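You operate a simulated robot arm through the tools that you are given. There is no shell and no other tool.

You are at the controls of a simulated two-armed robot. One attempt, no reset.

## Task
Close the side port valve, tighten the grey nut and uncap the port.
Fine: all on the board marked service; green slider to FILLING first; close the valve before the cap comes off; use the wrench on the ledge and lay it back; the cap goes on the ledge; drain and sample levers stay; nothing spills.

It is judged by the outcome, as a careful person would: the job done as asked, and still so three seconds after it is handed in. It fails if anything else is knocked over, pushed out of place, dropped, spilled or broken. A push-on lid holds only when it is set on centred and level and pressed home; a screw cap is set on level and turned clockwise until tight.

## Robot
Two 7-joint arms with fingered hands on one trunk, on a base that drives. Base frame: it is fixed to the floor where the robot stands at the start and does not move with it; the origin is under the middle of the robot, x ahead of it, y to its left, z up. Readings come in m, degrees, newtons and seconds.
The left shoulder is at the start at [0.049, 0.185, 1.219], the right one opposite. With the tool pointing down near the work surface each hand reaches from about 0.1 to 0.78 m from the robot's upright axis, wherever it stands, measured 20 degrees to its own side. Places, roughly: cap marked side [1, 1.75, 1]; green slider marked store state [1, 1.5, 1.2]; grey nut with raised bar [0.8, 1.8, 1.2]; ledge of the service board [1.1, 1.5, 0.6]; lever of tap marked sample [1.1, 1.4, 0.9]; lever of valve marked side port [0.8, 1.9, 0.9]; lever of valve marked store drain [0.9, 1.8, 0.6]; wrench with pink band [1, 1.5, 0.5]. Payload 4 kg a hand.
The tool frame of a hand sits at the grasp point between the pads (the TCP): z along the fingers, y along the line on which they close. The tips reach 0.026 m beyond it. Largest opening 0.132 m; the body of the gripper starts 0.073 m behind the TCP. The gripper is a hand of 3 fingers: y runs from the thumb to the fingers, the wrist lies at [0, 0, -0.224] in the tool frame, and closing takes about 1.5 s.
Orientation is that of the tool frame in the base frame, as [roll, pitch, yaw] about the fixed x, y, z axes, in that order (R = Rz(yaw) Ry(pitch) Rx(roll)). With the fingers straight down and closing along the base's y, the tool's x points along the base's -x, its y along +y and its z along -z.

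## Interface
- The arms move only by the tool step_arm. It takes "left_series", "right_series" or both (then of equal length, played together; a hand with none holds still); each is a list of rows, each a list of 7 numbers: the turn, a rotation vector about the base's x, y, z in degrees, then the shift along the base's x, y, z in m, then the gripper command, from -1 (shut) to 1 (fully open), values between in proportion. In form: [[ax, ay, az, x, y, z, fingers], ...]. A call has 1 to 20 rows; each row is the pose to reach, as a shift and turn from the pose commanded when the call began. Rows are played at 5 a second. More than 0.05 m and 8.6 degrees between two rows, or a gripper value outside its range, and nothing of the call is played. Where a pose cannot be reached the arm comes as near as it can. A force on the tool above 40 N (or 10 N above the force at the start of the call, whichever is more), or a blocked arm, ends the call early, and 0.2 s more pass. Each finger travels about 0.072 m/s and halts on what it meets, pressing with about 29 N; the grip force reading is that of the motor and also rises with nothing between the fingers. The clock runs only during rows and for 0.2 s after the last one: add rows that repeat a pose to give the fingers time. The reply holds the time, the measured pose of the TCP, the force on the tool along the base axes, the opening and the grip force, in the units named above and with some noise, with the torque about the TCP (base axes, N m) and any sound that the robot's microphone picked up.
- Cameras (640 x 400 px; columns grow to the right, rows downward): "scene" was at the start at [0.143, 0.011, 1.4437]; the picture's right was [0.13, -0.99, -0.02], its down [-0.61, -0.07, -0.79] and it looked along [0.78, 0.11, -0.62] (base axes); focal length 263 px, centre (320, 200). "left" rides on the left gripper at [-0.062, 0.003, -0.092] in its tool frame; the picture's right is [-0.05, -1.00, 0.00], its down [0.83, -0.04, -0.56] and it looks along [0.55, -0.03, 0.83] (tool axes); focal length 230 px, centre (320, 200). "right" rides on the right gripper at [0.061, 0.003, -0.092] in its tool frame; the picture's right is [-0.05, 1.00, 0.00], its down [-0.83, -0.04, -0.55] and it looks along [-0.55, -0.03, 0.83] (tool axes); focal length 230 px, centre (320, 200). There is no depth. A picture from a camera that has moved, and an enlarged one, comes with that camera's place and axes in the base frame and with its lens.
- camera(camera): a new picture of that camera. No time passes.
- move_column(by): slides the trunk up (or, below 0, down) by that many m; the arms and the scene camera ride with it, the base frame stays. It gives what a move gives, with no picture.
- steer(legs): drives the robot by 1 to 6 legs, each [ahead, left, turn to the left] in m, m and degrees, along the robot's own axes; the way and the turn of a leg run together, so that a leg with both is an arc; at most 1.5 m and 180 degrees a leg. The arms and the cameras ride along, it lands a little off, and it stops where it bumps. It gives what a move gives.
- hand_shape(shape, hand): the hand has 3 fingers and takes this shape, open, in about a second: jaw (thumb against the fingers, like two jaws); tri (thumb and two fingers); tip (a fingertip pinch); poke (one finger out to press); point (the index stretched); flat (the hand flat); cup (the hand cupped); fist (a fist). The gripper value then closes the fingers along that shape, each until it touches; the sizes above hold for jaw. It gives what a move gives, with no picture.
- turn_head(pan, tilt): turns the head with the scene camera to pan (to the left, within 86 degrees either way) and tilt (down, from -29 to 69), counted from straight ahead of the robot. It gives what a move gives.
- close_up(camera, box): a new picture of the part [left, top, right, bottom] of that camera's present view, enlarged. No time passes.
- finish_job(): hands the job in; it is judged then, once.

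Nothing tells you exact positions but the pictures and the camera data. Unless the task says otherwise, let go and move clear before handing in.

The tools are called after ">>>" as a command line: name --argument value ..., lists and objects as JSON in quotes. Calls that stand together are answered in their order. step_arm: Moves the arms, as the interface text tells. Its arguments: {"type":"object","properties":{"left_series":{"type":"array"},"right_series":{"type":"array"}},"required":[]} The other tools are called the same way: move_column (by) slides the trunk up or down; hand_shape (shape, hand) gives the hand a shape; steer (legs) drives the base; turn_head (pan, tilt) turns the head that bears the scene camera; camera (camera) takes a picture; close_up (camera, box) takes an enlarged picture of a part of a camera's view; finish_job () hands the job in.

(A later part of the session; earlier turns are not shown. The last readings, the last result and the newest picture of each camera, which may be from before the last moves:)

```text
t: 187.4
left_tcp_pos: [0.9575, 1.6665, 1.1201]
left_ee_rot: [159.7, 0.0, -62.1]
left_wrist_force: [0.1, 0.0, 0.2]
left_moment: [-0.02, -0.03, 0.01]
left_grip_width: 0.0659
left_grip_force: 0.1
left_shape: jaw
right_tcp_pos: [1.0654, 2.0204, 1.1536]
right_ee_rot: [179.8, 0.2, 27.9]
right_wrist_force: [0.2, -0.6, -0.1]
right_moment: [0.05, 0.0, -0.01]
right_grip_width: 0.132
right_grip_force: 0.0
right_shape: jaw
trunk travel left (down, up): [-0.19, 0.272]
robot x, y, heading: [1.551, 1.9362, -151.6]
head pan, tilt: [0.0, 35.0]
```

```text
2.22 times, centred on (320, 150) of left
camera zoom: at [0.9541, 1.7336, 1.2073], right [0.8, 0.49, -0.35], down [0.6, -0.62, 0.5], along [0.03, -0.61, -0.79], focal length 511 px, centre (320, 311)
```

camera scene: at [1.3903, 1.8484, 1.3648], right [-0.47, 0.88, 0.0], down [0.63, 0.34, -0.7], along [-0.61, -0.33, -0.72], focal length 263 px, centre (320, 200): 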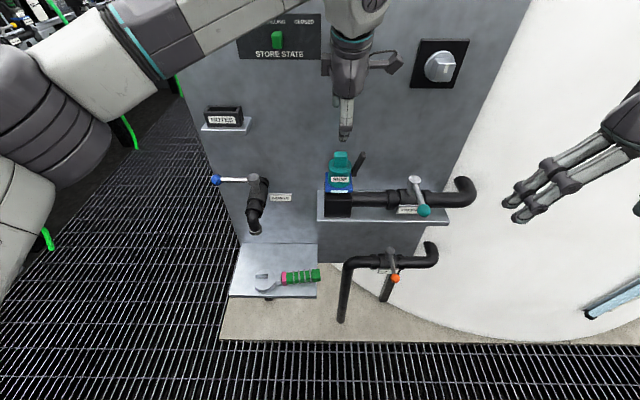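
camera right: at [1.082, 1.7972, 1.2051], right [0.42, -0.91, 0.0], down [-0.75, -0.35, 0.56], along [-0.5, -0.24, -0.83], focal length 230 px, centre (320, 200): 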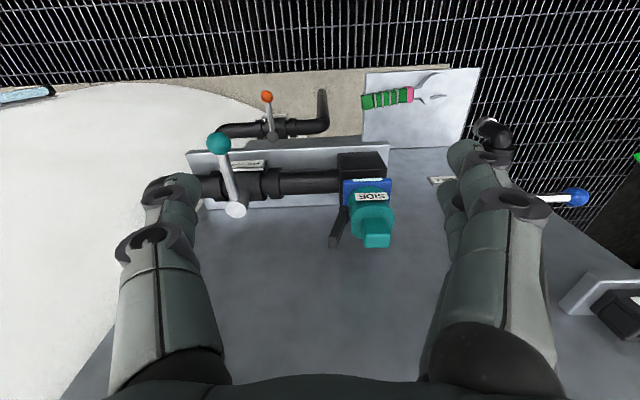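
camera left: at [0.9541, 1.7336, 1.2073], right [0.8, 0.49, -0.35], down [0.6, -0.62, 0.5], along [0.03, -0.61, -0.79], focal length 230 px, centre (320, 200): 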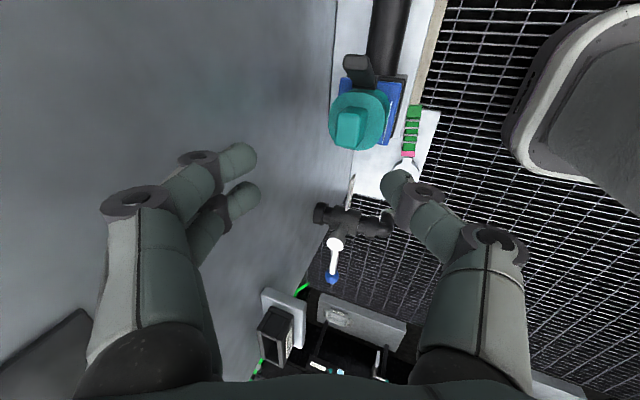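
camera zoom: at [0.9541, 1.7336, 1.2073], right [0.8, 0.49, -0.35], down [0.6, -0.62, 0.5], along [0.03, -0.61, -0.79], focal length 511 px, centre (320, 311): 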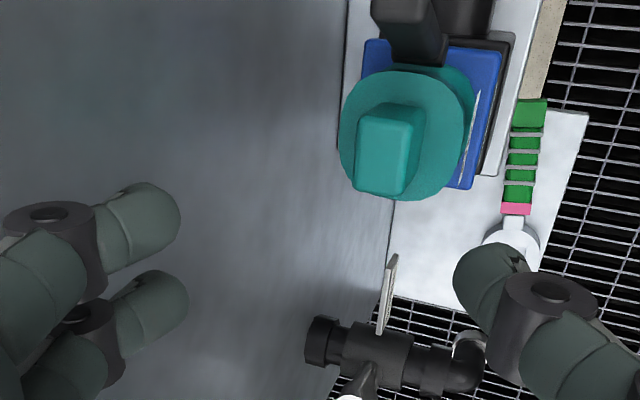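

The tab is directly below. Descending with the fingers narrowing around the tab.

>>> step_arm --left_series '[[0, 0, 0, -0.0025, 0.0006, -0.03, 0], [0, 0, 0, -0.0051, 0.0012, -0.06, 0], [0, 0, 0, -0.0051, 0.0012, -0.082, -0.1], [0, 0, 0, -0.0051, 0.0012, -0.085, -0.25], [0, 0, 0, -0.0051, 0.0012, -0.085, -0.318], [0, 0, 0, -0.0051, 0.0012, -0.095, -0.318], [0, 0, 0, -0.0051, 0.0012, -0.1, -0.318], [0, 0, 0, -0.0051, 0.0012, -0.1, -0.318]]'

>>> camera --camera "left"

>>> close_up --camera "scene" --box '[280, 60, 420, 220]'

```text
t: 189.2
left_tcp_pos: [0.951, 1.6662, 1.0192]
left_ee_rot: [159.6, 0.1, -61.9]
left_wrist_force: [-0.3, -0.3, -0.5]
left_moment: [-0.03, 0.02, 0.01]
left_grip_width: 0.0454
left_grip_force: 0.1
left_shape: jaw
right_tcp_pos: [1.0655, 2.0195, 1.1533]
right_ee_rot: [179.9, 0.1, 27.8]
right_wrist_force: [-0.8, -0.1, 0.0]
right_moment: [0.02, 0.01, -0.01]
right_grip_width: 0.1318
right_grip_force: 0.1
right_shape: jaw
trunk travel left (down, up): [-0.19, 0.272]
robot x, y, heading: [1.5513, 1.9373, -151.5]
head pan, tilt: [0.0, 35.0]
```

```text
taken
camera left: at [0.9475, 1.7338, 1.1067], right [0.8, 0.49, -0.35], down [0.6, -0.62, 0.51], along [0.03, -0.61, -0.79], focal length 230 px, centre (320, 200)
```

left: 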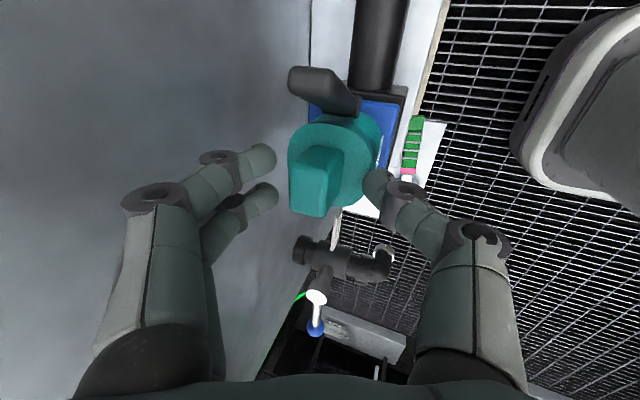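

```text
2.50 times, centred on (350, 140) of scene
camera zoom: at [1.3893, 1.8482, 1.3646], right [-0.47, 0.88, 0.0], down [0.63, 0.34, -0.7], along [-0.61, -0.33, -0.72], focal length 658 px, centre (245, 350)
```

zoom: 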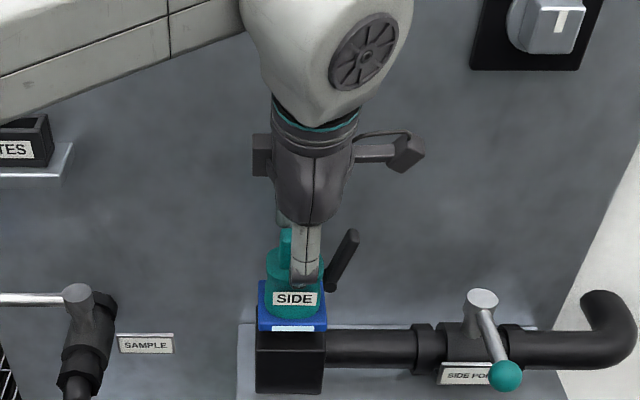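

The tab is centred between thumb and fingers. Closing the grip.

>>> step_arm --left_series '[[0, 0, 0, 0, 0, 0, -0.45], [0, 0, 0, 0, 0, 0, -0.6], [0, 0, 0, 0, 0, 0, -0.8], [0, 0, 0, 0, 0, 0, -1], [0, 0, 0, 0, 0, 0, -1], [0, 0, 0, 0, 0, 0, -1], [0, 0, 0, 0, 0, 0, -1]]'

>>> camera --camera "left"

>>> close_up --camera "scene" --box '[300, 120, 400, 220]'

```text
t: 190.8
left_tcp_pos: [0.951, 1.6659, 1.0193]
left_ee_rot: [159.8, 0.0, -62.0]
left_wrist_force: [-0.5, -0.8, 0.4]
left_moment: [0.08, -0.12, 0.02]
left_grip_width: 0.0173
left_grip_force: 29.5
left_shape: jaw
right_tcp_pos: [1.0649, 2.0199, 1.1526]
right_ee_rot: [180.0, 0.1, 27.9]
right_wrist_force: [-0.2, -0.3, -0.1]
right_moment: [0.01, 0.02, 0.0]
right_grip_width: 0.1317
right_grip_force: 0.1
right_shape: jaw
trunk travel left (down, up): [-0.19, 0.272]
robot x, y, heading: [1.5493, 1.9341, -151.8]
head pan, tilt: [0.0, 35.0]
```

```text
taken
camera left: at [0.9474, 1.7336, 1.1065], right [0.8, 0.49, -0.35], down [0.6, -0.62, 0.51], along [0.03, -0.61, -0.79], focal length 230 px, centre (320, 200)
```

left: 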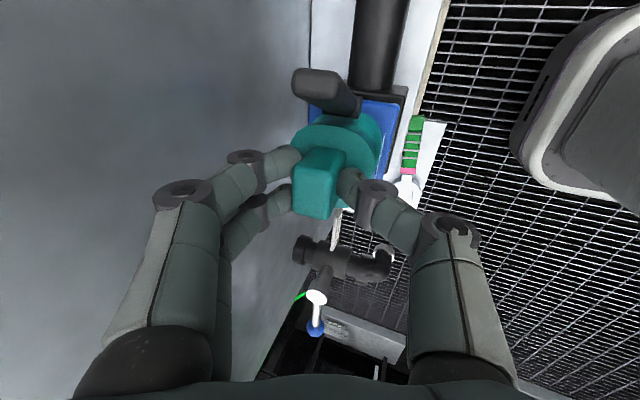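

```text
4.00 times, centred on (350, 170) of scene
camera zoom: at [1.3891, 1.848, 1.3645], right [-0.47, 0.88, 0.0], down [0.63, 0.34, -0.7], along [-0.61, -0.33, -0.72], focal length 1052 px, centre (200, 320)
```

zoom: 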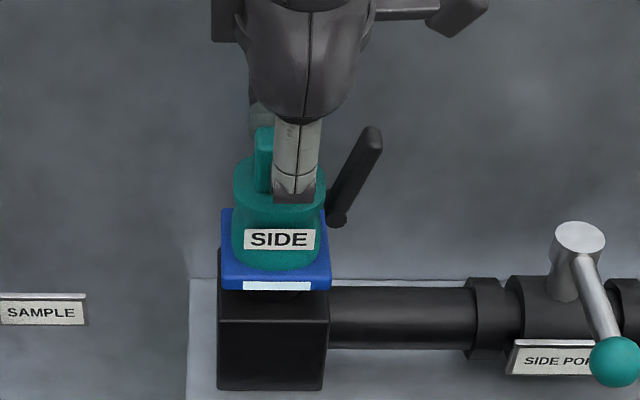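

The grip holds the flat tab (17 mm thick). Turning counter-clockwise about the cap's vertical axis, a first 16° to feel the torque.

>>> step_arm --left_series '[[0, 0, 5.33, -0.0002, 0.0004, 0, -1], [0, 0, 10.67, -0.0004, 0.0008, 0, -1], [0, 0, 16, -0.0006, 0.0012, 0, -1], [0, 0, 16, -0.0006, 0.0012, 0, -1]]'

>>> camera --camera "left"

>>> close_up --camera "scene" --box '[300, 120, 400, 220]'

```text
t: 191.8
left_tcp_pos: [0.9502, 1.6674, 1.0194]
left_ee_rot: [159.7, 0.2, -46.0]
left_wrist_force: [-6.8, 2.0, 2.3]
left_moment: [0.07, -0.01, -0.25]
left_grip_width: 0.0172
left_grip_force: 28.8
left_shape: jaw
right_tcp_pos: [1.0649, 2.0187, 1.1516]
right_ee_rot: [179.8, 0.1, 27.9]
right_wrist_force: [-0.1, 0.4, -0.3]
right_moment: [-0.02, 0.01, -0.01]
right_grip_width: 0.132
right_grip_force: 0.1
right_shape: jaw
trunk travel left (down, up): [-0.19, 0.272]
robot x, y, heading: [1.555, 1.9349, -151.6]
head pan, tilt: [0.0, 35.0]
```

```text
taken
camera left: at [0.9279, 1.7316, 1.1064], right [0.64, 0.69, -0.35], down [0.75, -0.44, 0.5], along [0.2, -0.58, -0.79], focal length 230 px, centre (320, 200)
```

left: 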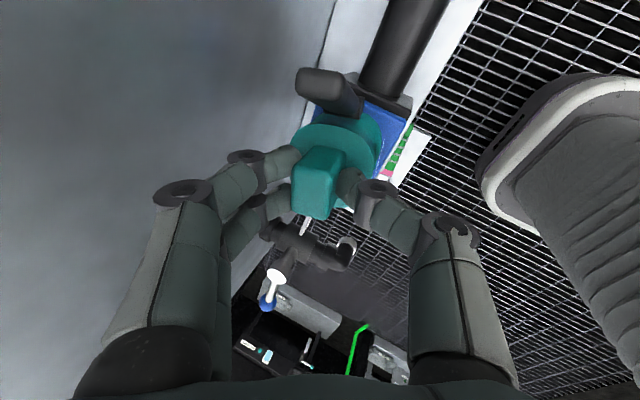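

```text
4.00 times, centred on (350, 170) of scene
camera zoom: at [1.3883, 1.8483, 1.3645], right [-0.47, 0.88, 0.0], down [0.63, 0.34, -0.7], along [-0.61, -0.33, -0.72], focal length 1052 px, centre (200, 320)
```

zoom: 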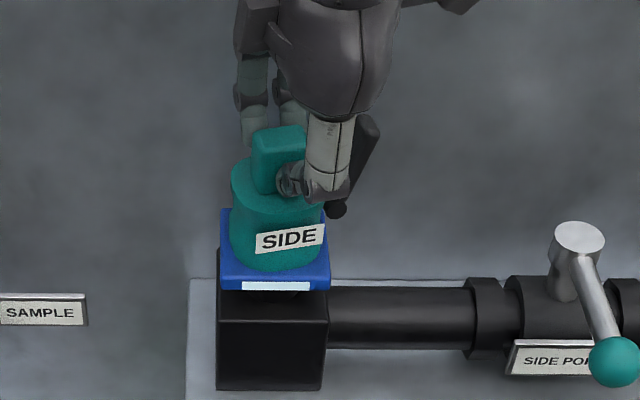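

The cap unscrews smoothly (the black rod turns with it, so it belongs to the cap). Continuing counter-clockwise.

>>> step_arm --left_series '[[0, 0, 7.33, -0.0004, 0.0004, 0, -1], [0, 0, 14.67, -0.0009, 0.0008, 0, -1], [0, 0, 22, -0.0013, 0.0013, 0.0003, -1], [0, 0, 29.33, -0.0017, 0.0017, 0.0005, -1], [0, 0, 36.67, -0.0022, 0.0021, 0.0007, -1], [0, 0, 44, -0.0026, 0.0025, 0.001, -1], [0, 0, 44, -0.0026, 0.0025, 0.001, -1]]'

>>> camera --camera "scene"

>>> close_up --camera "scene" --box '[300, 120, 400, 220]'

```text
t: 193.4
left_tcp_pos: [0.9478, 1.669, 1.0191]
left_ee_rot: [159.6, 0.1, -1.8]
left_wrist_force: [-17.1, -5.7, 3.7]
left_moment: [-0.01, 0.2, -0.57]
left_grip_width: 0.0177
left_grip_force: 29.0
left_shape: jaw
right_tcp_pos: [1.063, 2.0196, 1.1516]
right_ee_rot: [179.9, 0.0, 28.0]
right_wrist_force: [0.1, 1.1, -0.6]
right_moment: [0.01, 0.02, 0.01]
right_grip_width: 0.1321
right_grip_force: 0.0
right_shape: jaw
trunk travel left (down, up): [-0.19, 0.272]
robot x, y, heading: [1.5519, 1.9348, -151.5]
head pan, tilt: [0.0, 35.0]
```

```text
taken
camera scene: at [1.3871, 1.8471, 1.3642], right [-0.47, 0.88, 0.0], down [0.63, 0.34, -0.7], along [-0.61, -0.33, -0.72], focal length 263 px, centre (320, 200)
```

scene: 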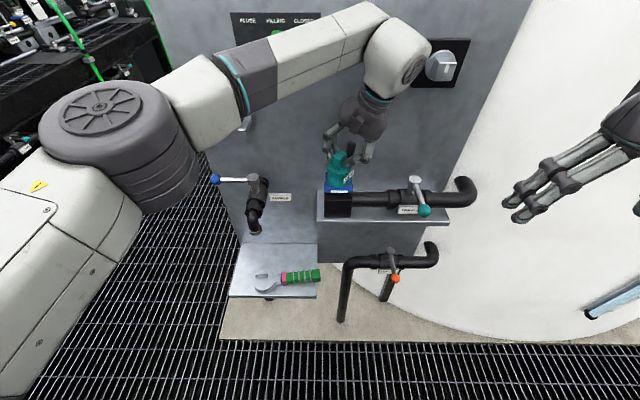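

```text
4.00 times, centred on (350, 170) of scene
camera zoom: at [1.3871, 1.8471, 1.3642], right [-0.47, 0.88, 0.0], down [0.63, 0.34, -0.7], along [-0.61, -0.33, -0.72], focal length 1052 px, centre (200, 320)
```

zoom: 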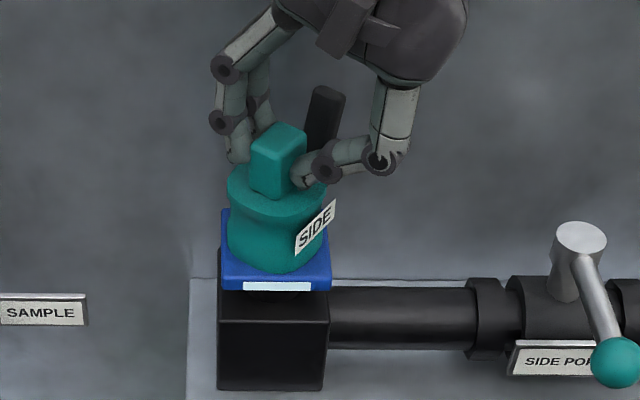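

The cap has turned 60°. There is a small sideways load, so I'll shift the hand ~4 mm toward the board and turn to ~85°.

>>> step_arm --left_series '[[0, 0, 0, -0.0035, -0.0019, 0, -1], [0, 0, 6.25, -0.004, -0.0018, 0.0003, -1], [0, 0, 12.5, -0.0045, -0.0017, 0.0006, -1], [0, 0, 18.75, -0.005, -0.0016, 0.0008, -1], [0, 0, 25, -0.0055, -0.0015, 0.001, -1], [0, 0, 25, -0.0055, -0.0015, 0.001, -1]]'

>>> close_up --camera "scene" --box '[300, 120, 400, 220]'

>>> camera --camera "left"

```text
t: 194.8
left_tcp_pos: [0.9439, 1.6707, 1.0196]
left_ee_rot: [159.7, 0.0, 22.9]
left_wrist_force: [10.9, 6.9, -15.4]
left_moment: [-2.68, 2.1, -2.84]
left_grip_width: 0.0167
left_grip_force: 29.1
left_shape: jaw
right_tcp_pos: [1.0639, 2.0212, 1.1532]
right_ee_rot: [179.8, 0.1, 27.9]
right_wrist_force: [-0.2, -0.3, 0.4]
right_moment: [0.03, -0.05, 0.02]
right_grip_width: 0.1319
right_grip_force: 0.1
right_shape: jaw
trunk travel left (down, up): [-0.19, 0.272]
robot x, y, heading: [1.553, 1.9347, -151.8]
head pan, tilt: [0.0, 35.0]
```

```text
4.00 times, centred on (350, 170) of scene
camera zoom: at [1.3896, 1.8489, 1.3645], right [-0.47, 0.88, 0.0], down [0.63, 0.34, -0.7], along [-0.61, -0.33, -0.72], focal length 1052 px, centre (200, 320)
```

zoom: 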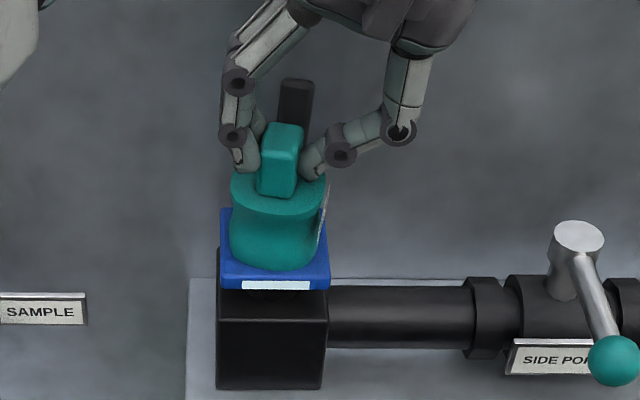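

```text
taken
camera left: at [0.8758, 1.6736, 1.1075], right [-0.41, 0.84, -0.35], down [0.67, 0.54, 0.51], along [0.61, -0.03, -0.79], focal length 230 px, centre (320, 200)
```

left: 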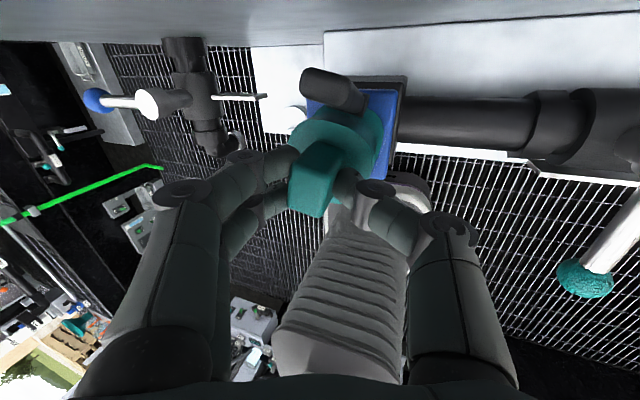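

The large moment comes from the hand's camera bracket reaching the board, not the cap. I'll rotate back a few degrees to clear it, then test with a gentle upward pull whether the cap is already free.

>>> step_arm --left_series '[[0, 0, -3, 0.0009, 0.0005, 0, -1], [0, 0, -6, 0.0018, 0.0009, 0, -1], [0, 0, -8, 0.0026, 0.0014, 0, -1], [0, 0, -8, 0.0026, 0.0014, 0, -1]]'

>>> camera --camera "left"

```text
t: 195.8
left_tcp_pos: [0.9438, 1.6671, 1.021]
left_ee_rot: [159.7, 0.0, 15.2]
left_wrist_force: [-7.9, -3.1, -6.9]
left_moment: [0.3, 0.27, 0.09]
left_grip_width: 0.0164
left_grip_force: 29.1
left_shape: jaw
right_tcp_pos: [1.063, 2.0199, 1.1523]
right_ee_rot: [179.8, 0.0, 28.0]
right_wrist_force: [-0.3, 0.3, -0.7]
right_moment: [0.03, -0.03, 0.0]
right_grip_width: 0.1319
right_grip_force: 0.0
right_shape: jaw
trunk travel left (down, up): [-0.19, 0.272]
robot x, y, heading: [1.5512, 1.936, -151.6]
head pan, tilt: [0.0, 35.0]
```

```text
taken
camera left: at [0.8771, 1.6799, 1.1075], right [-0.29, 0.89, -0.35], down [0.74, 0.44, 0.51], along [0.6, -0.11, -0.79], focal length 230 px, centre (320, 200)
```

left: 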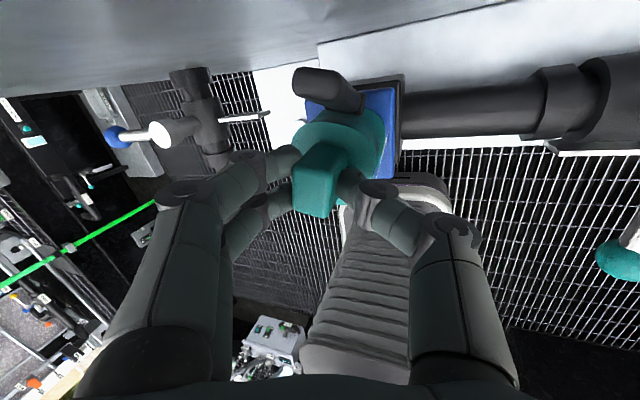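

>>> step_arm --left_series '[[0, 0, 0, 0, 0, 0.003, -1], [0, 0, 0, 0, 0, 0.006, -1], [0, 0, 0, 0, 0, 0.008, -1]]'

>>> close_up --camera "scene" --box '[300, 120, 400, 220]'

```text
t: 196.6
left_tcp_pos: [0.9422, 1.6678, 1.0235]
left_ee_rot: [159.8, -0.2, 14.9]
left_wrist_force: [-4.5, -1.6, -32.4]
left_moment: [0.37, 0.22, 0.07]
left_grip_width: 0.0137
left_grip_force: 28.4
left_shape: jaw
right_tcp_pos: [1.0607, 2.0184, 1.1504]
right_ee_rot: [179.9, -0.1, 28.0]
right_wrist_force: [-0.3, 0.2, 0.3]
right_moment: [-0.01, 0.0, -0.01]
right_grip_width: 0.1319
right_grip_force: 0.1
right_shape: jaw
trunk travel left (down, up): [-0.19, 0.272]
robot x, y, heading: [1.5499, 1.936, -151.5]
head pan, tilt: [0.0, 35.0]
```

```text
4.00 times, centred on (350, 170) of scene
camera zoom: at [1.3848, 1.8462, 1.3635], right [-0.47, 0.88, 0.0], down [0.63, 0.34, -0.69], along [-0.61, -0.33, -0.72], focal length 1052 px, centre (200, 320)
```

zoom: 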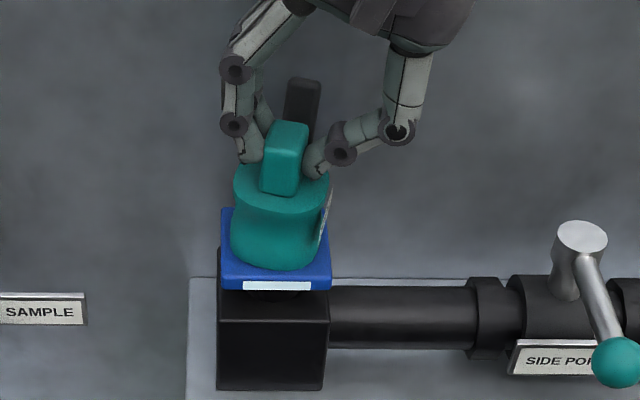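

The cap is still threaded (32 N on pulling), so it needs more turns. I'll ease down, release, lift clear and re-grip 90° back for another stroke.

>>> step_arm --left_series '[[0, 0, 0, 0, 0, -0.006, -1], [0, 0, 0, 0, 0, -0.008, -0.8], [0, 0, 0, 0, 0, -0.008, -0.5], [0, 0, 0, 0, 0, -0.008, -0.24], [0, 0, 0, 0, 0, -0.008, -0.24], [0, 0, 0, 0, 0, 0.015, -0.24], [0, 0, 0, 0, 0, 0.04, -0.24], [0, 0, 0, 0, 0, 0.04, -0.24]]'

>>> step_arm --left_series '[[0, 0, -8.18, 0.0007, -0.0005, 0, -0.24], [0, 0, -16.36, 0.0015, -0.0009, 0, -0.24], [0, 0, -24.55, 0.0022, -0.0014, 0, -0.24], [0, 0, -32.73, 0.003, -0.0019, 0, -0.24], [0, 0, -40.91, 0.0037, -0.0023, 0, -0.24], [0, 0, -49.09, 0.0045, -0.0028, 0, -0.24], [0, 0, -57.27, 0.0052, -0.0032, 0, -0.24], [0, 0, -65.45, 0.006, -0.0037, 0, -0.24], [0, 0, -73.64, 0.0067, -0.0042, 0, -0.24], [0, 0, -81.82, 0.0075, -0.0046, 0, -0.24], [0, 0, -90, 0.0082, -0.0051, 0, -0.24], [0, 0, -90, 0.0082, -0.0051, 0, -0.24]]'

>>> camera --camera "left"

>>> close_up --camera "scene" --box '[300, 120, 400, 220]'

```text
t: 198.4
left_tcp_pos: [0.9455, 1.6682, 1.0689]
left_ee_rot: [159.7, 0.1, 15.0]
left_wrist_force: [0.1, -0.1, 0.3]
left_moment: [-0.03, -0.03, 0.01]
left_grip_width: 0.0499
left_grip_force: 0.1
left_shape: jaw
right_tcp_pos: [1.0642, 2.0185, 1.1526]
right_ee_rot: [179.9, 0.1, 27.9]
right_wrist_force: [-0.3, 0.2, -0.4]
right_moment: [-0.01, 0.0, 0.0]
right_grip_width: 0.1318
right_grip_force: 0.1
right_shape: jaw
trunk travel left (down, up): [-0.19, 0.272]
robot x, y, heading: [1.5499, 1.9359, -151.8]
head pan, tilt: [0.0, 35.0]
```

```text
t: 201.0
left_tcp_pos: [0.9543, 1.6635, 1.0686]
left_ee_rot: [159.7, 0.0, -75.0]
left_wrist_force: [-1.1, 0.1, -0.5]
left_moment: [0.01, -0.02, 0.01]
left_grip_width: 0.0496
left_grip_force: 0.1
left_shape: jaw
right_tcp_pos: [1.0641, 2.0196, 1.1526]
right_ee_rot: [179.9, 0.1, 27.8]
right_wrist_force: [-0.2, 0.8, -1.2]
right_moment: [0.02, 0.01, 0.02]
right_grip_width: 0.1319
right_grip_force: 0.0
right_shape: jaw
trunk travel left (down, up): [-0.19, 0.272]
robot x, y, heading: [1.5541, 1.936, -151.6]
head pan, tilt: [0.0, 35.0]
```

```text
taken
camera left: at [0.9664, 1.7309, 1.1562], right [0.89, 0.29, -0.35], down [0.44, -0.74, 0.51], along [-0.11, -0.6, -0.79], focal length 230 px, centre (320, 200)
```

left: 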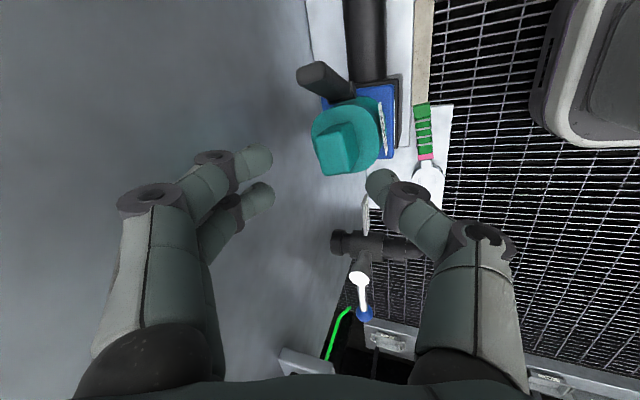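

```text
4.00 times, centred on (350, 170) of scene
camera zoom: at [1.3892, 1.8485, 1.3646], right [-0.47, 0.88, 0.0], down [0.63, 0.34, -0.7], along [-0.61, -0.33, -0.72], focal length 1052 px, centre (200, 320)
```

zoom: 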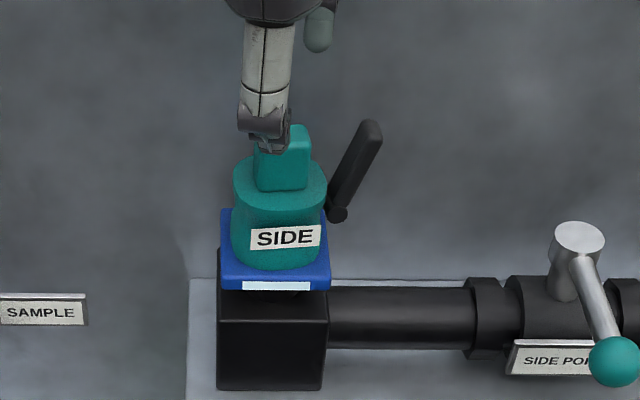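

Interesting: after release the cap has sprung back to its starting angle, so it isn't simply a screw cap – the black rod is probably a latch lever. Let me look closely at it.

>>> close_up --camera "left" --box '[270, 30, 430, 200]'

>>> close_up --camera "scene" --box '[325, 135, 375, 195]'

```text
2.35 times, centred on (350, 115) of left
camera zoom: at [0.9664, 1.7309, 1.1562], right [0.89, 0.29, -0.35], down [0.44, -0.74, 0.51], along [-0.11, -0.6, -0.79], focal length 541 px, centre (249, 400)
```

zoom: 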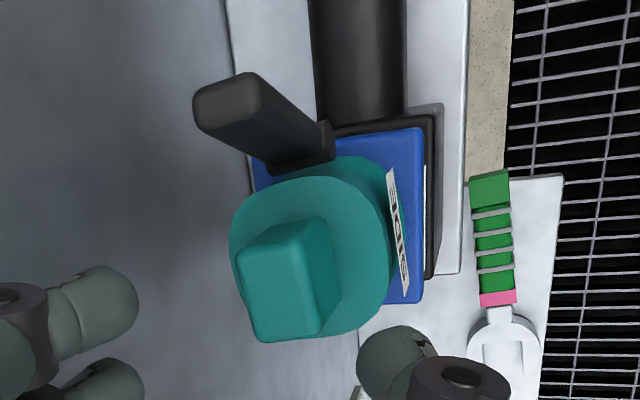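

```text
6.67 times, centred on (350, 165) of scene
camera zoom: at [1.3892, 1.8485, 1.3646], right [-0.47, 0.88, 0.0], down [0.63, 0.34, -0.7], along [-0.61, -0.33, -0.72], focal length 1753 px, centre (120, 433)
```

zoom: 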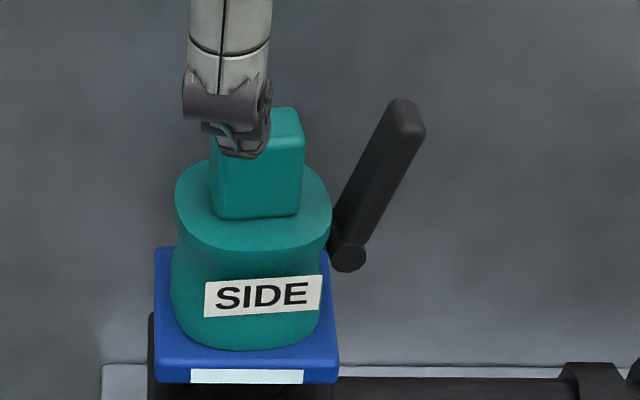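

The rod is a lever hinged on a pin at the cap's right side – a cam-type latch that holds the cap. I'll retract the left hand, and use the right hand to grip the lever and swing it outward.

>>> step_arm --left_series '[[0, 0, 0, 0, 0, 0.04, -0.24], [0, 0, 0, 0.0176, 0.0094, 0.075, -0.24], [0, 0, 0, 0.0529, 0.0283, 0.1, -0.24], [0, 0, 0, 0.0953, 0.0331, 0.12, -0.24], [0, 0, 0, 0.1377, 0.0167, 0.12, -0.24], [0, 0, 0, 0.1706, -0.0161, 0.12, -0.24], [0, 0, 0, 0.1941, -0.0602, 0.12, -0.24], [0, 0, 0, 0.2117, -0.1043, 0.12, -0.24], [0, 0, 0, 0.2353, -0.1484, 0.12, -0.24]]'

>>> step_arm --right_series '[[0, 0, 8.18, 0.0013, -0.0199, 0, 0.5], [0, 0, 16.36, 0.0027, -0.0398, 0, 0], [0, 0, 24.55, 0.004, -0.0597, 0, 0], [0, 0, 32.73, 0.0054, -0.0796, 0, 0], [0, 0, 40.91, 0.0067, -0.0994, 0, 0], [0, 0, 49.09, 0.0081, -0.1193, 0, 0], [0, 0, 57.27, 0.0094, -0.1392, 0, 0], [0, 0, 65.45, 0.0107, -0.1591, 0, 0], [0, 0, 73.64, 0.0121, -0.179, 0, 0], [0, 0, 81.82, 0.0134, -0.1989, 0, 0], [0, 0, 90, 0.0148, -0.2188, 0, 0]]'

>>> camera --camera "scene"

>>> camera --camera "right"

```text
t: 203.0
left_tcp_pos: [1.1932, 1.512, 1.1899]
left_ee_rot: [159.7, 0.1, -75.0]
left_wrist_force: [0.3, 0.4, 0.0]
left_moment: [0.02, 0.03, -0.03]
left_grip_width: 0.0498
left_grip_force: 0.0
left_shape: jaw
right_tcp_pos: [1.0649, 2.0181, 1.1536]
right_ee_rot: [180.0, 0.1, 27.9]
right_wrist_force: [-0.2, 0.9, 0.8]
right_moment: [0.0, 0.02, -0.01]
right_grip_width: 0.1319
right_grip_force: 0.0
right_shape: jaw
trunk travel left (down, up): [-0.19, 0.272]
robot x, y, heading: [1.5528, 1.9368, -151.8]
head pan, tilt: [0.0, 35.0]
```

```text
t: 205.4
left_tcp_pos: [1.1916, 1.5148, 1.1885]
left_ee_rot: [159.7, 0.1, -75.0]
left_wrist_force: [-0.2, 0.4, 0.2]
left_moment: [0.0, -0.02, -0.03]
left_grip_width: 0.0497
left_grip_force: 0.1
left_shape: jaw
right_tcp_pos: [1.081, 1.7999, 1.1526]
right_ee_rot: [179.9, 0.0, 118.1]
right_wrist_force: [0.5, 0.2, 0.6]
right_moment: [-0.01, -0.04, 0.0]
right_grip_width: 0.0665
right_grip_force: 0.0
right_shape: jaw
trunk travel left (down, up): [-0.19, 0.272]
robot x, y, heading: [1.5507, 1.9368, -151.8]
head pan, tilt: [0.0, 35.0]
```

```text
taken
camera scene: at [1.3893, 1.847, 1.3645], right [-0.47, 0.88, 0.0], down [0.63, 0.34, -0.7], along [-0.61, -0.33, -0.72], focal length 263 px, centre (320, 200)
```

scene: 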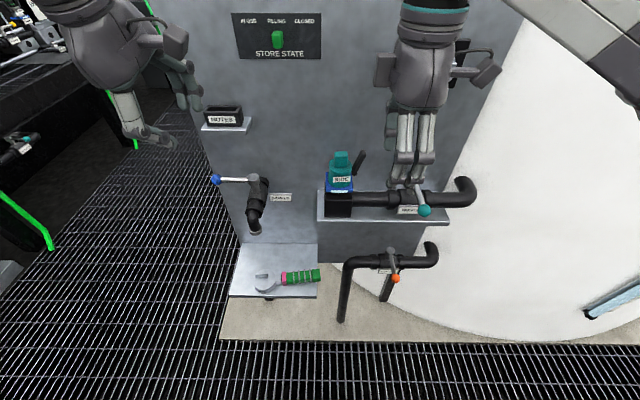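

```text
taken
camera right: at [1.0536, 1.8551, 1.246], right [0.91, 0.42, 0.0], down [0.35, -0.75, 0.56], along [0.24, -0.5, -0.83], focal length 230 px, centre (320, 200)
```

right: 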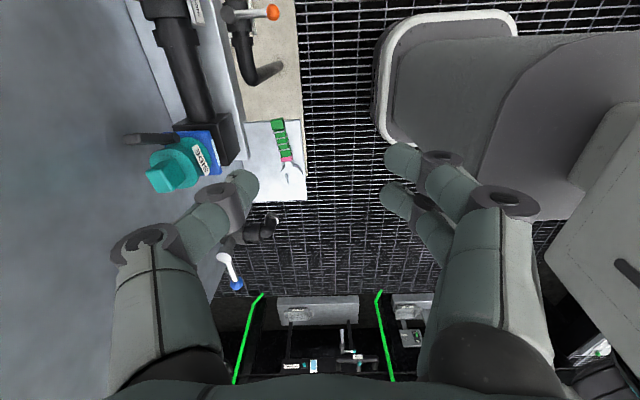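

The lever's top end is at about (f -1.61, r 1.07, z 1.01). I'll tilt the right hand back 20°, narrow the fingers and hover above the lever.

>>> step_arm --right_series '[[-3.14, 5.88, 0, 0, 0, 0, -0.1], [-6.28, 11.76, 0, 0, 0, 0, -0.24], [-9.42, 17.64, 0, 0, 0, 0, -0.24], [-9.42, 17.64, 0, -0.0401, -0.0241, -0.01, -0.24], [-9.42, 17.64, 0, -0.0801, -0.0482, -0.02, -0.24], [-9.42, 17.64, 0, -0.1202, -0.0723, -0.035, -0.24], [-9.42, 17.64, 0, -0.1603, -0.0964, -0.05, -0.24], [-9.42, 17.64, 0, -0.1603, -0.0964, -0.07, -0.24], [-9.42, 17.64, 0, -0.1603, -0.0964, -0.07, -0.24]]'

>>> camera --camera "right"

>>> close_up --camera "scene" --box '[300, 90, 420, 210]'

```text
t: 207.4
left_tcp_pos: [1.1914, 1.5142, 1.1886]
left_ee_rot: [159.8, 0.1, -75.1]
left_wrist_force: [0.6, 0.2, -0.4]
left_moment: [0.01, 0.0, 0.01]
left_grip_width: 0.05
left_grip_force: 0.1
left_shape: jaw
right_tcp_pos: [0.9188, 1.7035, 1.0818]
right_ee_rot: [-160.1, 0.2, 117.9]
right_wrist_force: [-0.1, -0.3, 0.1]
right_moment: [0.0, 0.0, -0.03]
right_grip_width: 0.0504
right_grip_force: 0.0
right_shape: jaw
trunk travel left (down, up): [-0.19, 0.272]
robot x, y, heading: [1.5481, 1.9342, -151.8]
head pan, tilt: [0.0, 35.0]
```

```text
taken
camera right: at [0.9206, 1.7721, 1.1684], right [0.85, 0.39, -0.34], down [0.52, -0.66, 0.54], along [-0.01, -0.64, -0.77], focal length 230 px, centre (320, 200)
```

right: 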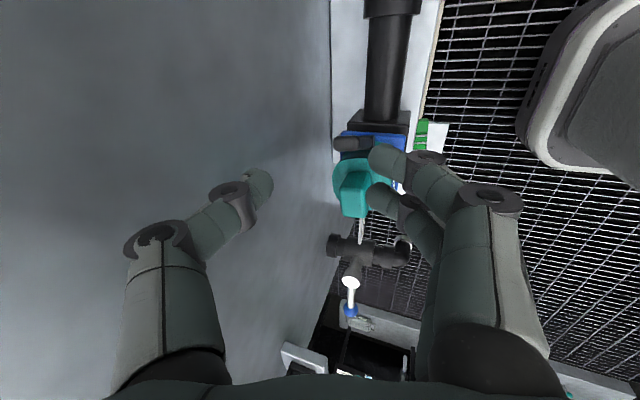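

```text
3.33 times, centred on (360, 150) of scene
camera zoom: at [1.3894, 1.8476, 1.3646], right [-0.47, 0.88, 0.0], down [0.63, 0.34, -0.7], along [-0.61, -0.33, -0.72], focal length 877 px, centre (187, 367)
```

zoom: 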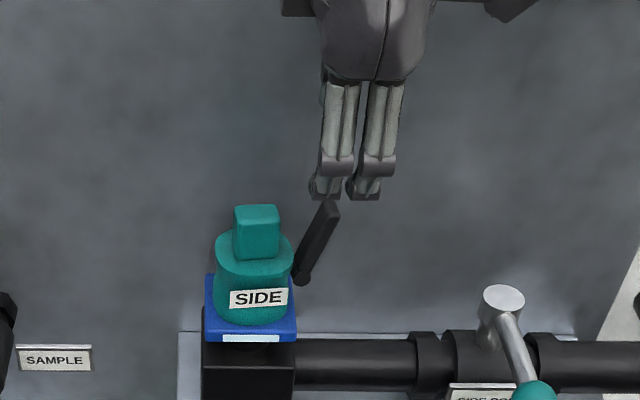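

>>> close_up --camera "right" --box '[250, 90, 430, 240]'

```text
2.67 times, centred on (340, 165) of right
camera zoom: at [0.9206, 1.7721, 1.1684], right [0.85, 0.39, -0.34], down [0.52, -0.66, 0.54], along [-0.01, -0.64, -0.77], focal length 614 px, centre (267, 293)
```

zoom: 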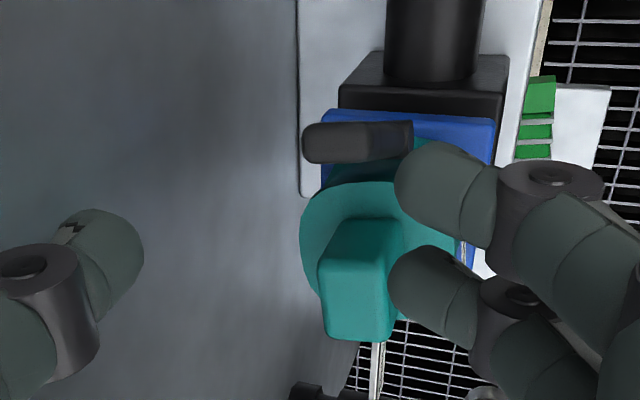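

>>> step_arm --right_series '[[0, 0, 0, 0.005, -0.003, -0.02, -0.24], [0, 0, 0, 0.005, -0.003, -0.04, -0.24], [0, 0, 0, 0.005, -0.003, -0.056, -0.24], [0, 0, 0, 0.005, -0.003, -0.066, -0.24], [0, 0, 0, 0.005, -0.003, -0.066, -0.24]]'

>>> camera --camera "right"

>>> close_up --camera "scene" --box '[300, 90, 420, 210]'

```text
t: 208.6
left_tcp_pos: [1.1907, 1.5143, 1.1892]
left_ee_rot: [159.7, 0.1, -75.1]
left_wrist_force: [-0.3, -0.2, 0.2]
left_moment: [0.01, 0.0, 0.0]
left_grip_width: 0.0499
left_grip_force: 0.0
left_shape: jaw
right_tcp_pos: [0.9244, 1.7026, 1.0169]
right_ee_rot: [-160.2, 0.2, 117.9]
right_wrist_force: [-0.6, 0.7, 0.8]
right_moment: [0.04, -0.04, 0.02]
right_grip_width: 0.0507
right_grip_force: 0.1
right_shape: jaw
trunk travel left (down, up): [-0.19, 0.272]
robot x, y, heading: [1.5509, 1.934, -151.7]
head pan, tilt: [0.0, 35.0]
```

```text
taken
camera right: at [0.9256, 1.7716, 1.103], right [0.85, 0.39, -0.34], down [0.52, -0.66, 0.54], along [-0.01, -0.64, -0.77], focal length 230 px, centre (320, 200)
```

right: 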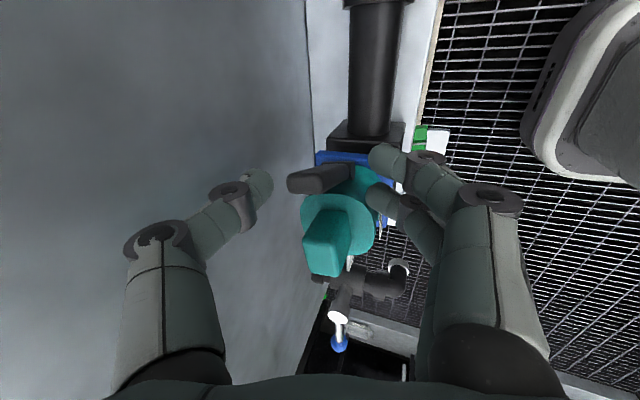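

```text
3.33 times, centred on (360, 150) of scene
camera zoom: at [1.3894, 1.848, 1.3646], right [-0.47, 0.88, 0.0], down [0.63, 0.34, -0.7], along [-0.61, -0.33, -0.72], focal length 877 px, centre (187, 367)
```

zoom: 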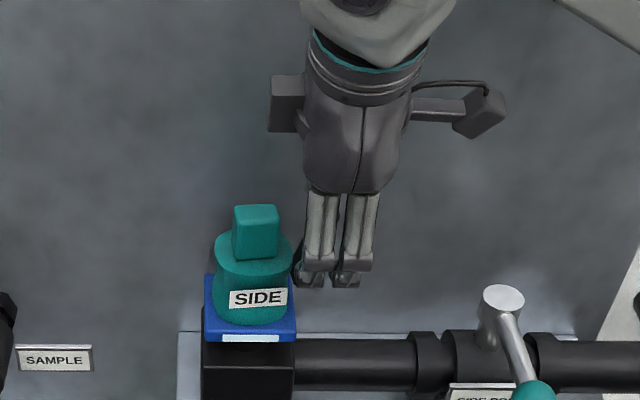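

The lever end lies between thumb and fingers. Closing on it.

>>> step_arm --right_series '[[0, 0, 0, 0, 0, -0.003, -0.4], [0, 0, 0, 0, 0, -0.003, -0.6], [0, 0, 0, 0, 0, -0.003, -0.8], [0, 0, 0, 0, 0, -0.003, -1], [0, 0, 0, 0, 0, -0.003, -1], [0, 0, 0, 0, 0, -0.003, -1], [0, 0, 0, 0, 0, -0.003, -1]]'

>>> close_up --camera "right" --box '[220, 110, 420, 290]'

>>> close_up --camera "scene" --box '[310, 130, 390, 210]'

```text
t: 210.2
left_tcp_pos: [1.1917, 1.515, 1.1901]
left_ee_rot: [159.7, 0.1, -75.0]
left_wrist_force: [-0.3, -0.7, 0.5]
left_moment: [-0.02, -0.02, -0.02]
left_grip_width: 0.0498
left_grip_force: 0.0
left_shape: jaw
right_tcp_pos: [0.9244, 1.7028, 1.015]
right_ee_rot: [-160.1, 0.2, 118.0]
right_wrist_force: [-2.0, 5.8, 5.4]
right_moment: [0.05, -0.12, 0.11]
right_grip_width: 0.0141
right_grip_force: 29.5
right_shape: jaw
trunk travel left (down, up): [-0.19, 0.272]
robot x, y, heading: [1.5495, 1.9388, -151.8]
head pan, tilt: [0.0, 35.0]
```

```text
2.22 times, centred on (320, 200) of right
camera zoom: at [0.9254, 1.7731, 1.1006], right [0.85, 0.39, -0.34], down [0.52, -0.66, 0.54], along [-0.01, -0.64, -0.77], focal length 511 px, centre (320, 200)
```

zoom: 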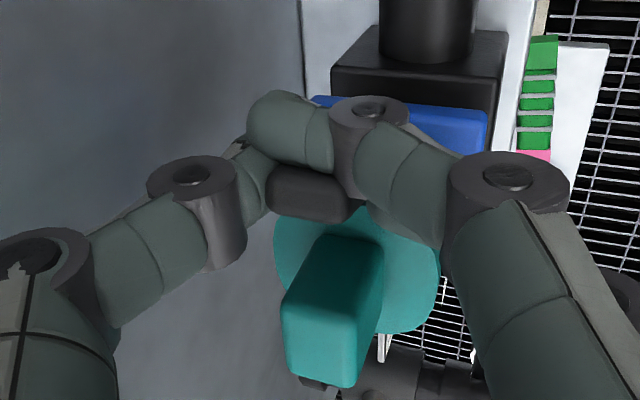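

```text
5.00 times, centred on (350, 170) of scene
camera zoom: at [1.3895, 1.8493, 1.3647], right [-0.47, 0.88, 0.0], down [0.63, 0.34, -0.7], along [-0.61, -0.33, -0.72], focal length 1315 px, centre (170, 350)
```

zoom: 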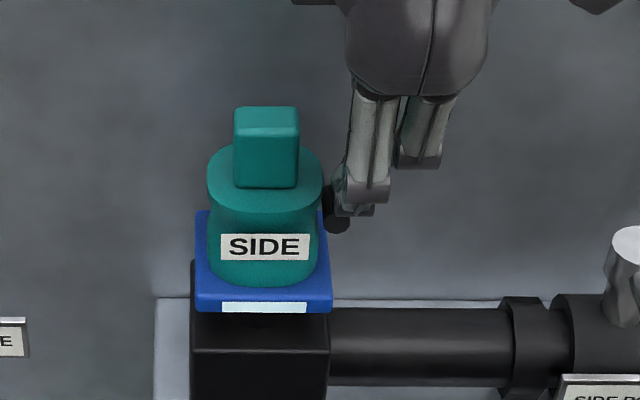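

Gripped the lever (14 mm thick). Now swinging it outward along its arc about the pin.

>>> step_arm --right_series '[[0, 0, 0, -0.0019, 0.0035, -0.0016, -1], [0, 0, 0, -0.0037, 0.007, -0.0035, -1], [0, 0, 0, -0.0055, 0.0102, -0.006, -1], [0, 0, 0, -0.007, 0.0131, -0.0085, -1], [0, 0, 0, -0.0097, 0.0182, -0.0149, -1], [0, 0, 0, -0.0097, 0.0182, -0.0149, -1]]'

>>> close_up --camera "scene" --box '[310, 130, 390, 210]'

>>> close_up --camera "right" --box '[220, 110, 420, 290]'

```text
t: 211.6
left_tcp_pos: [1.1926, 1.5156, 1.1902]
left_ee_rot: [159.6, 0.2, -75.0]
left_wrist_force: [0.2, -0.5, -0.5]
left_moment: [0.01, 0.0, -0.03]
left_grip_width: 0.0499
left_grip_force: 0.0
left_shape: jaw
right_tcp_pos: [0.917, 1.7211, 1.0005]
right_ee_rot: [-160.0, 0.2, 118.1]
right_wrist_force: [4.4, 1.4, 13.2]
right_moment: [-0.3, -0.4, 0.28]
right_grip_width: 0.0142
right_grip_force: 29.0
right_shape: jaw
trunk travel left (down, up): [-0.19, 0.272]
robot x, y, heading: [1.5525, 1.9382, -151.7]
head pan, tilt: [0.0, 35.0]
```

```text
5.00 times, centred on (350, 170) of scene
camera zoom: at [1.3916, 1.8487, 1.365], right [-0.47, 0.88, 0.0], down [0.63, 0.34, -0.7], along [-0.61, -0.33, -0.72], focal length 1315 px, centre (170, 350)
```

zoom: 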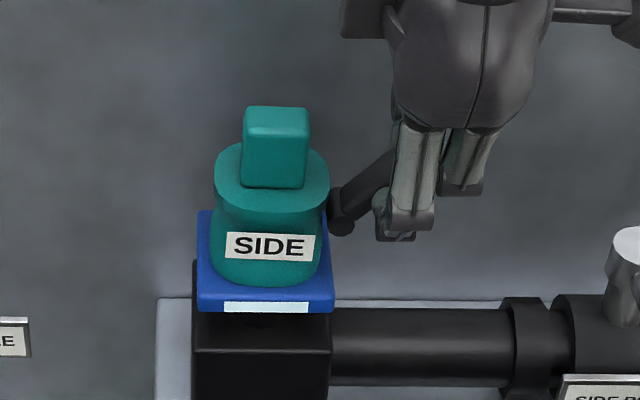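

```text
2.22 times, centred on (320, 200) of right
camera zoom: at [0.9172, 1.7901, 1.0866], right [0.85, 0.39, -0.34], down [0.52, -0.66, 0.54], along [-0.01, -0.64, -0.77], focal length 511 px, centre (320, 200)
```

zoom: 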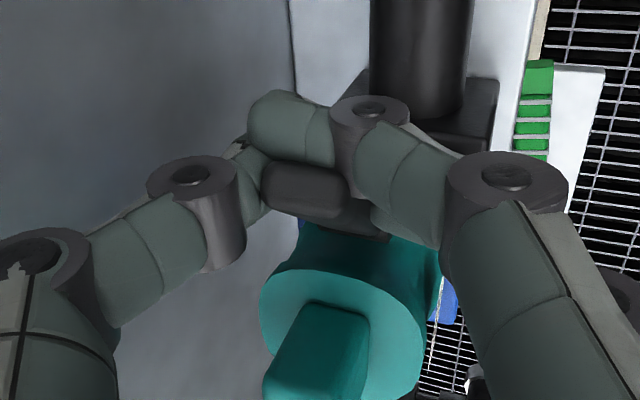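

The lever swings outward freely. Continuing down to about 90–100°.

>>> step_arm --right_series '[[0, 0, 0, -0.001, 0.0019, -0.0037, -1], [0, 0, 0, -0.002, 0.0038, -0.0074, -1], [0, 0, 0, -0.0026, 0.005, -0.0115, -1], [0, 0, 0, -0.0032, 0.0061, -0.0156, -1], [0, 0, 0, -0.0036, 0.0066, -0.02, -1], [0, 0, 0, -0.0037, 0.0069, -0.0241, -1], [0, 0, 0, -0.0034, 0.0064, -0.0312, -1], [0, 0, 0, -0.0034, 0.0064, -0.0312, -1]]'

>>> close_up --camera "scene" --box '[310, 130, 390, 210]'

>>> close_up --camera "right" --box '[220, 110, 420, 290]'

```text
t: 213.4
left_tcp_pos: [1.1917, 1.5146, 1.1892]
left_ee_rot: [159.7, 0.2, -75.1]
left_wrist_force: [-0.3, 0.3, 0.6]
left_moment: [0.01, 0.04, 0.04]
left_grip_width: 0.0498
left_grip_force: 0.1
left_shape: jaw
right_tcp_pos: [0.9117, 1.7261, 0.9662]
right_ee_rot: [-160.1, 0.2, 118.1]
right_wrist_force: [0.3, -0.6, 0.1]
right_moment: [0.0, 0.0, 0.05]
right_grip_width: 0.0064
right_grip_force: 29.1
right_shape: jaw
trunk travel left (down, up): [-0.19, 0.272]
robot x, y, heading: [1.5516, 1.9385, -151.6]
head pan, tilt: [0.0, 35.0]
```

```text
5.00 times, centred on (350, 170) of scene
camera zoom: at [1.3894, 1.8479, 1.3646], right [-0.47, 0.88, 0.0], down [0.63, 0.34, -0.7], along [-0.61, -0.33, -0.72], focal length 1315 px, centre (170, 350)
```

zoom: 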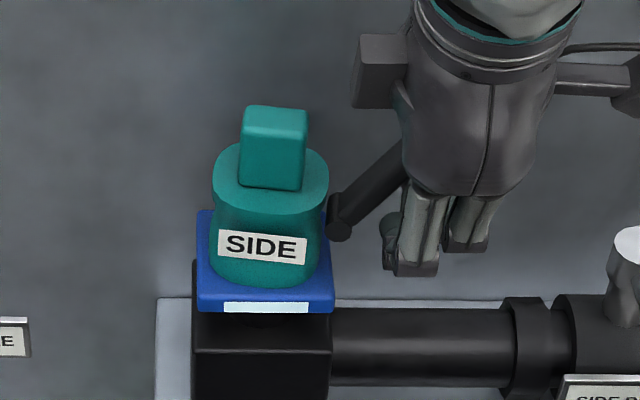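

```text
2.22 times, centred on (320, 200) of right
camera zoom: at [0.9125, 1.7963, 1.0527], right [0.85, 0.39, -0.34], down [0.52, -0.66, 0.54], along [-0.01, -0.64, -0.77], focal length 511 px, centre (320, 200)
```

zoom: 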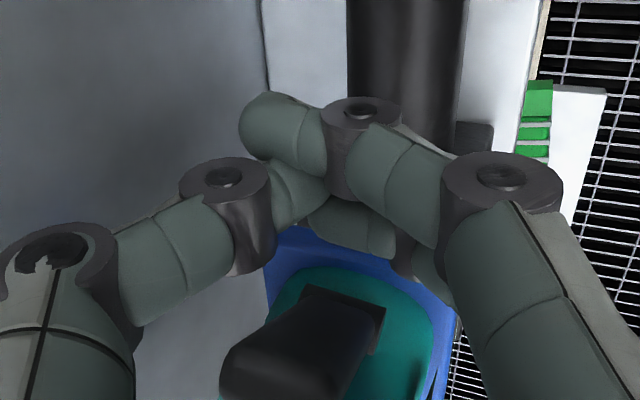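

The grip slipped off the lever at ~50°, where it stays. I'll come over the top with closed fingers and press it further down/outward.

>>> step_arm --right_series '[[0, 0, 0, -0.0094, 0.0176, 0.0, -1], [0, 0, 0, -0.0188, 0.0353, 0.02, -1], [0, 0, 0, -0.0188, 0.0353, 0.06, -1], [0, 0, 0, -0.0188, 0.0353, 0.1, -1], [0, 0, 0, -0.0118, 0.0221, 0.125, -1], [0, 0, 0, 0.0009, -0.0018, 0.125, -1], [0, 0, 0, 0.0009, -0.0018, 0.125, -1]]'

>>> close_up --camera "scene" --box '[310, 110, 410, 210]'

>>> camera --camera "right"

```text
t: 215.0
left_tcp_pos: [1.1918, 1.5159, 1.1896]
left_ee_rot: [159.7, 0.0, -75.0]
left_wrist_force: [0.3, -0.3, -0.2]
left_moment: [-0.04, -0.01, -0.06]
left_grip_width: 0.0497
left_grip_force: 0.0
left_shape: jaw
right_tcp_pos: [0.9125, 1.7247, 1.0911]
right_ee_rot: [-160.1, 0.1, 118.0]
right_wrist_force: [-0.7, 0.8, 0.2]
right_moment: [-0.01, -0.03, 0.0]
right_grip_width: 0.0067
right_grip_force: 28.9
right_shape: jaw
trunk travel left (down, up): [-0.19, 0.272]
robot x, y, heading: [1.5507, 1.9351, -151.6]
head pan, tilt: [0.0, 35.0]
```

```text
4.00 times, centred on (360, 160) of scene
camera zoom: at [1.3891, 1.8489, 1.3646], right [-0.47, 0.88, 0.0], down [0.63, 0.34, -0.7], along [-0.61, -0.33, -0.72], focal length 1052 px, centre (160, 360)
```

zoom: 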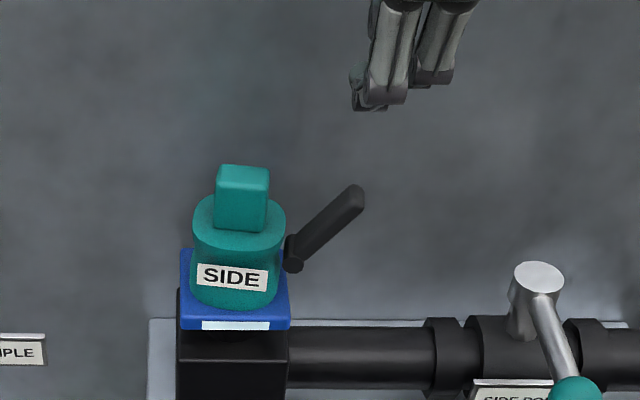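

```text
taken
camera right: at [0.9136, 1.7943, 1.1772], right [0.85, 0.39, -0.34], down [0.52, -0.66, 0.54], along [-0.01, -0.64, -0.77], focal length 230 px, centre (320, 200)
```

right: 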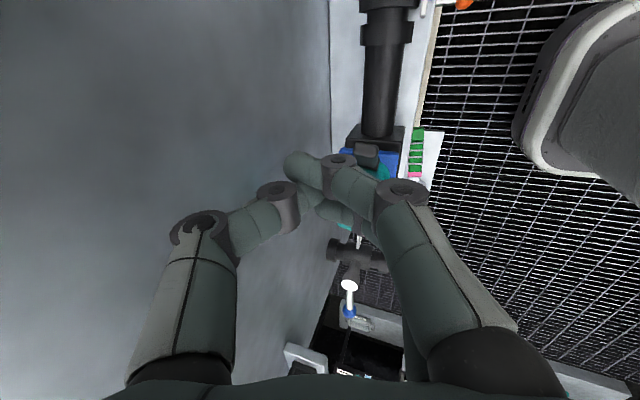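

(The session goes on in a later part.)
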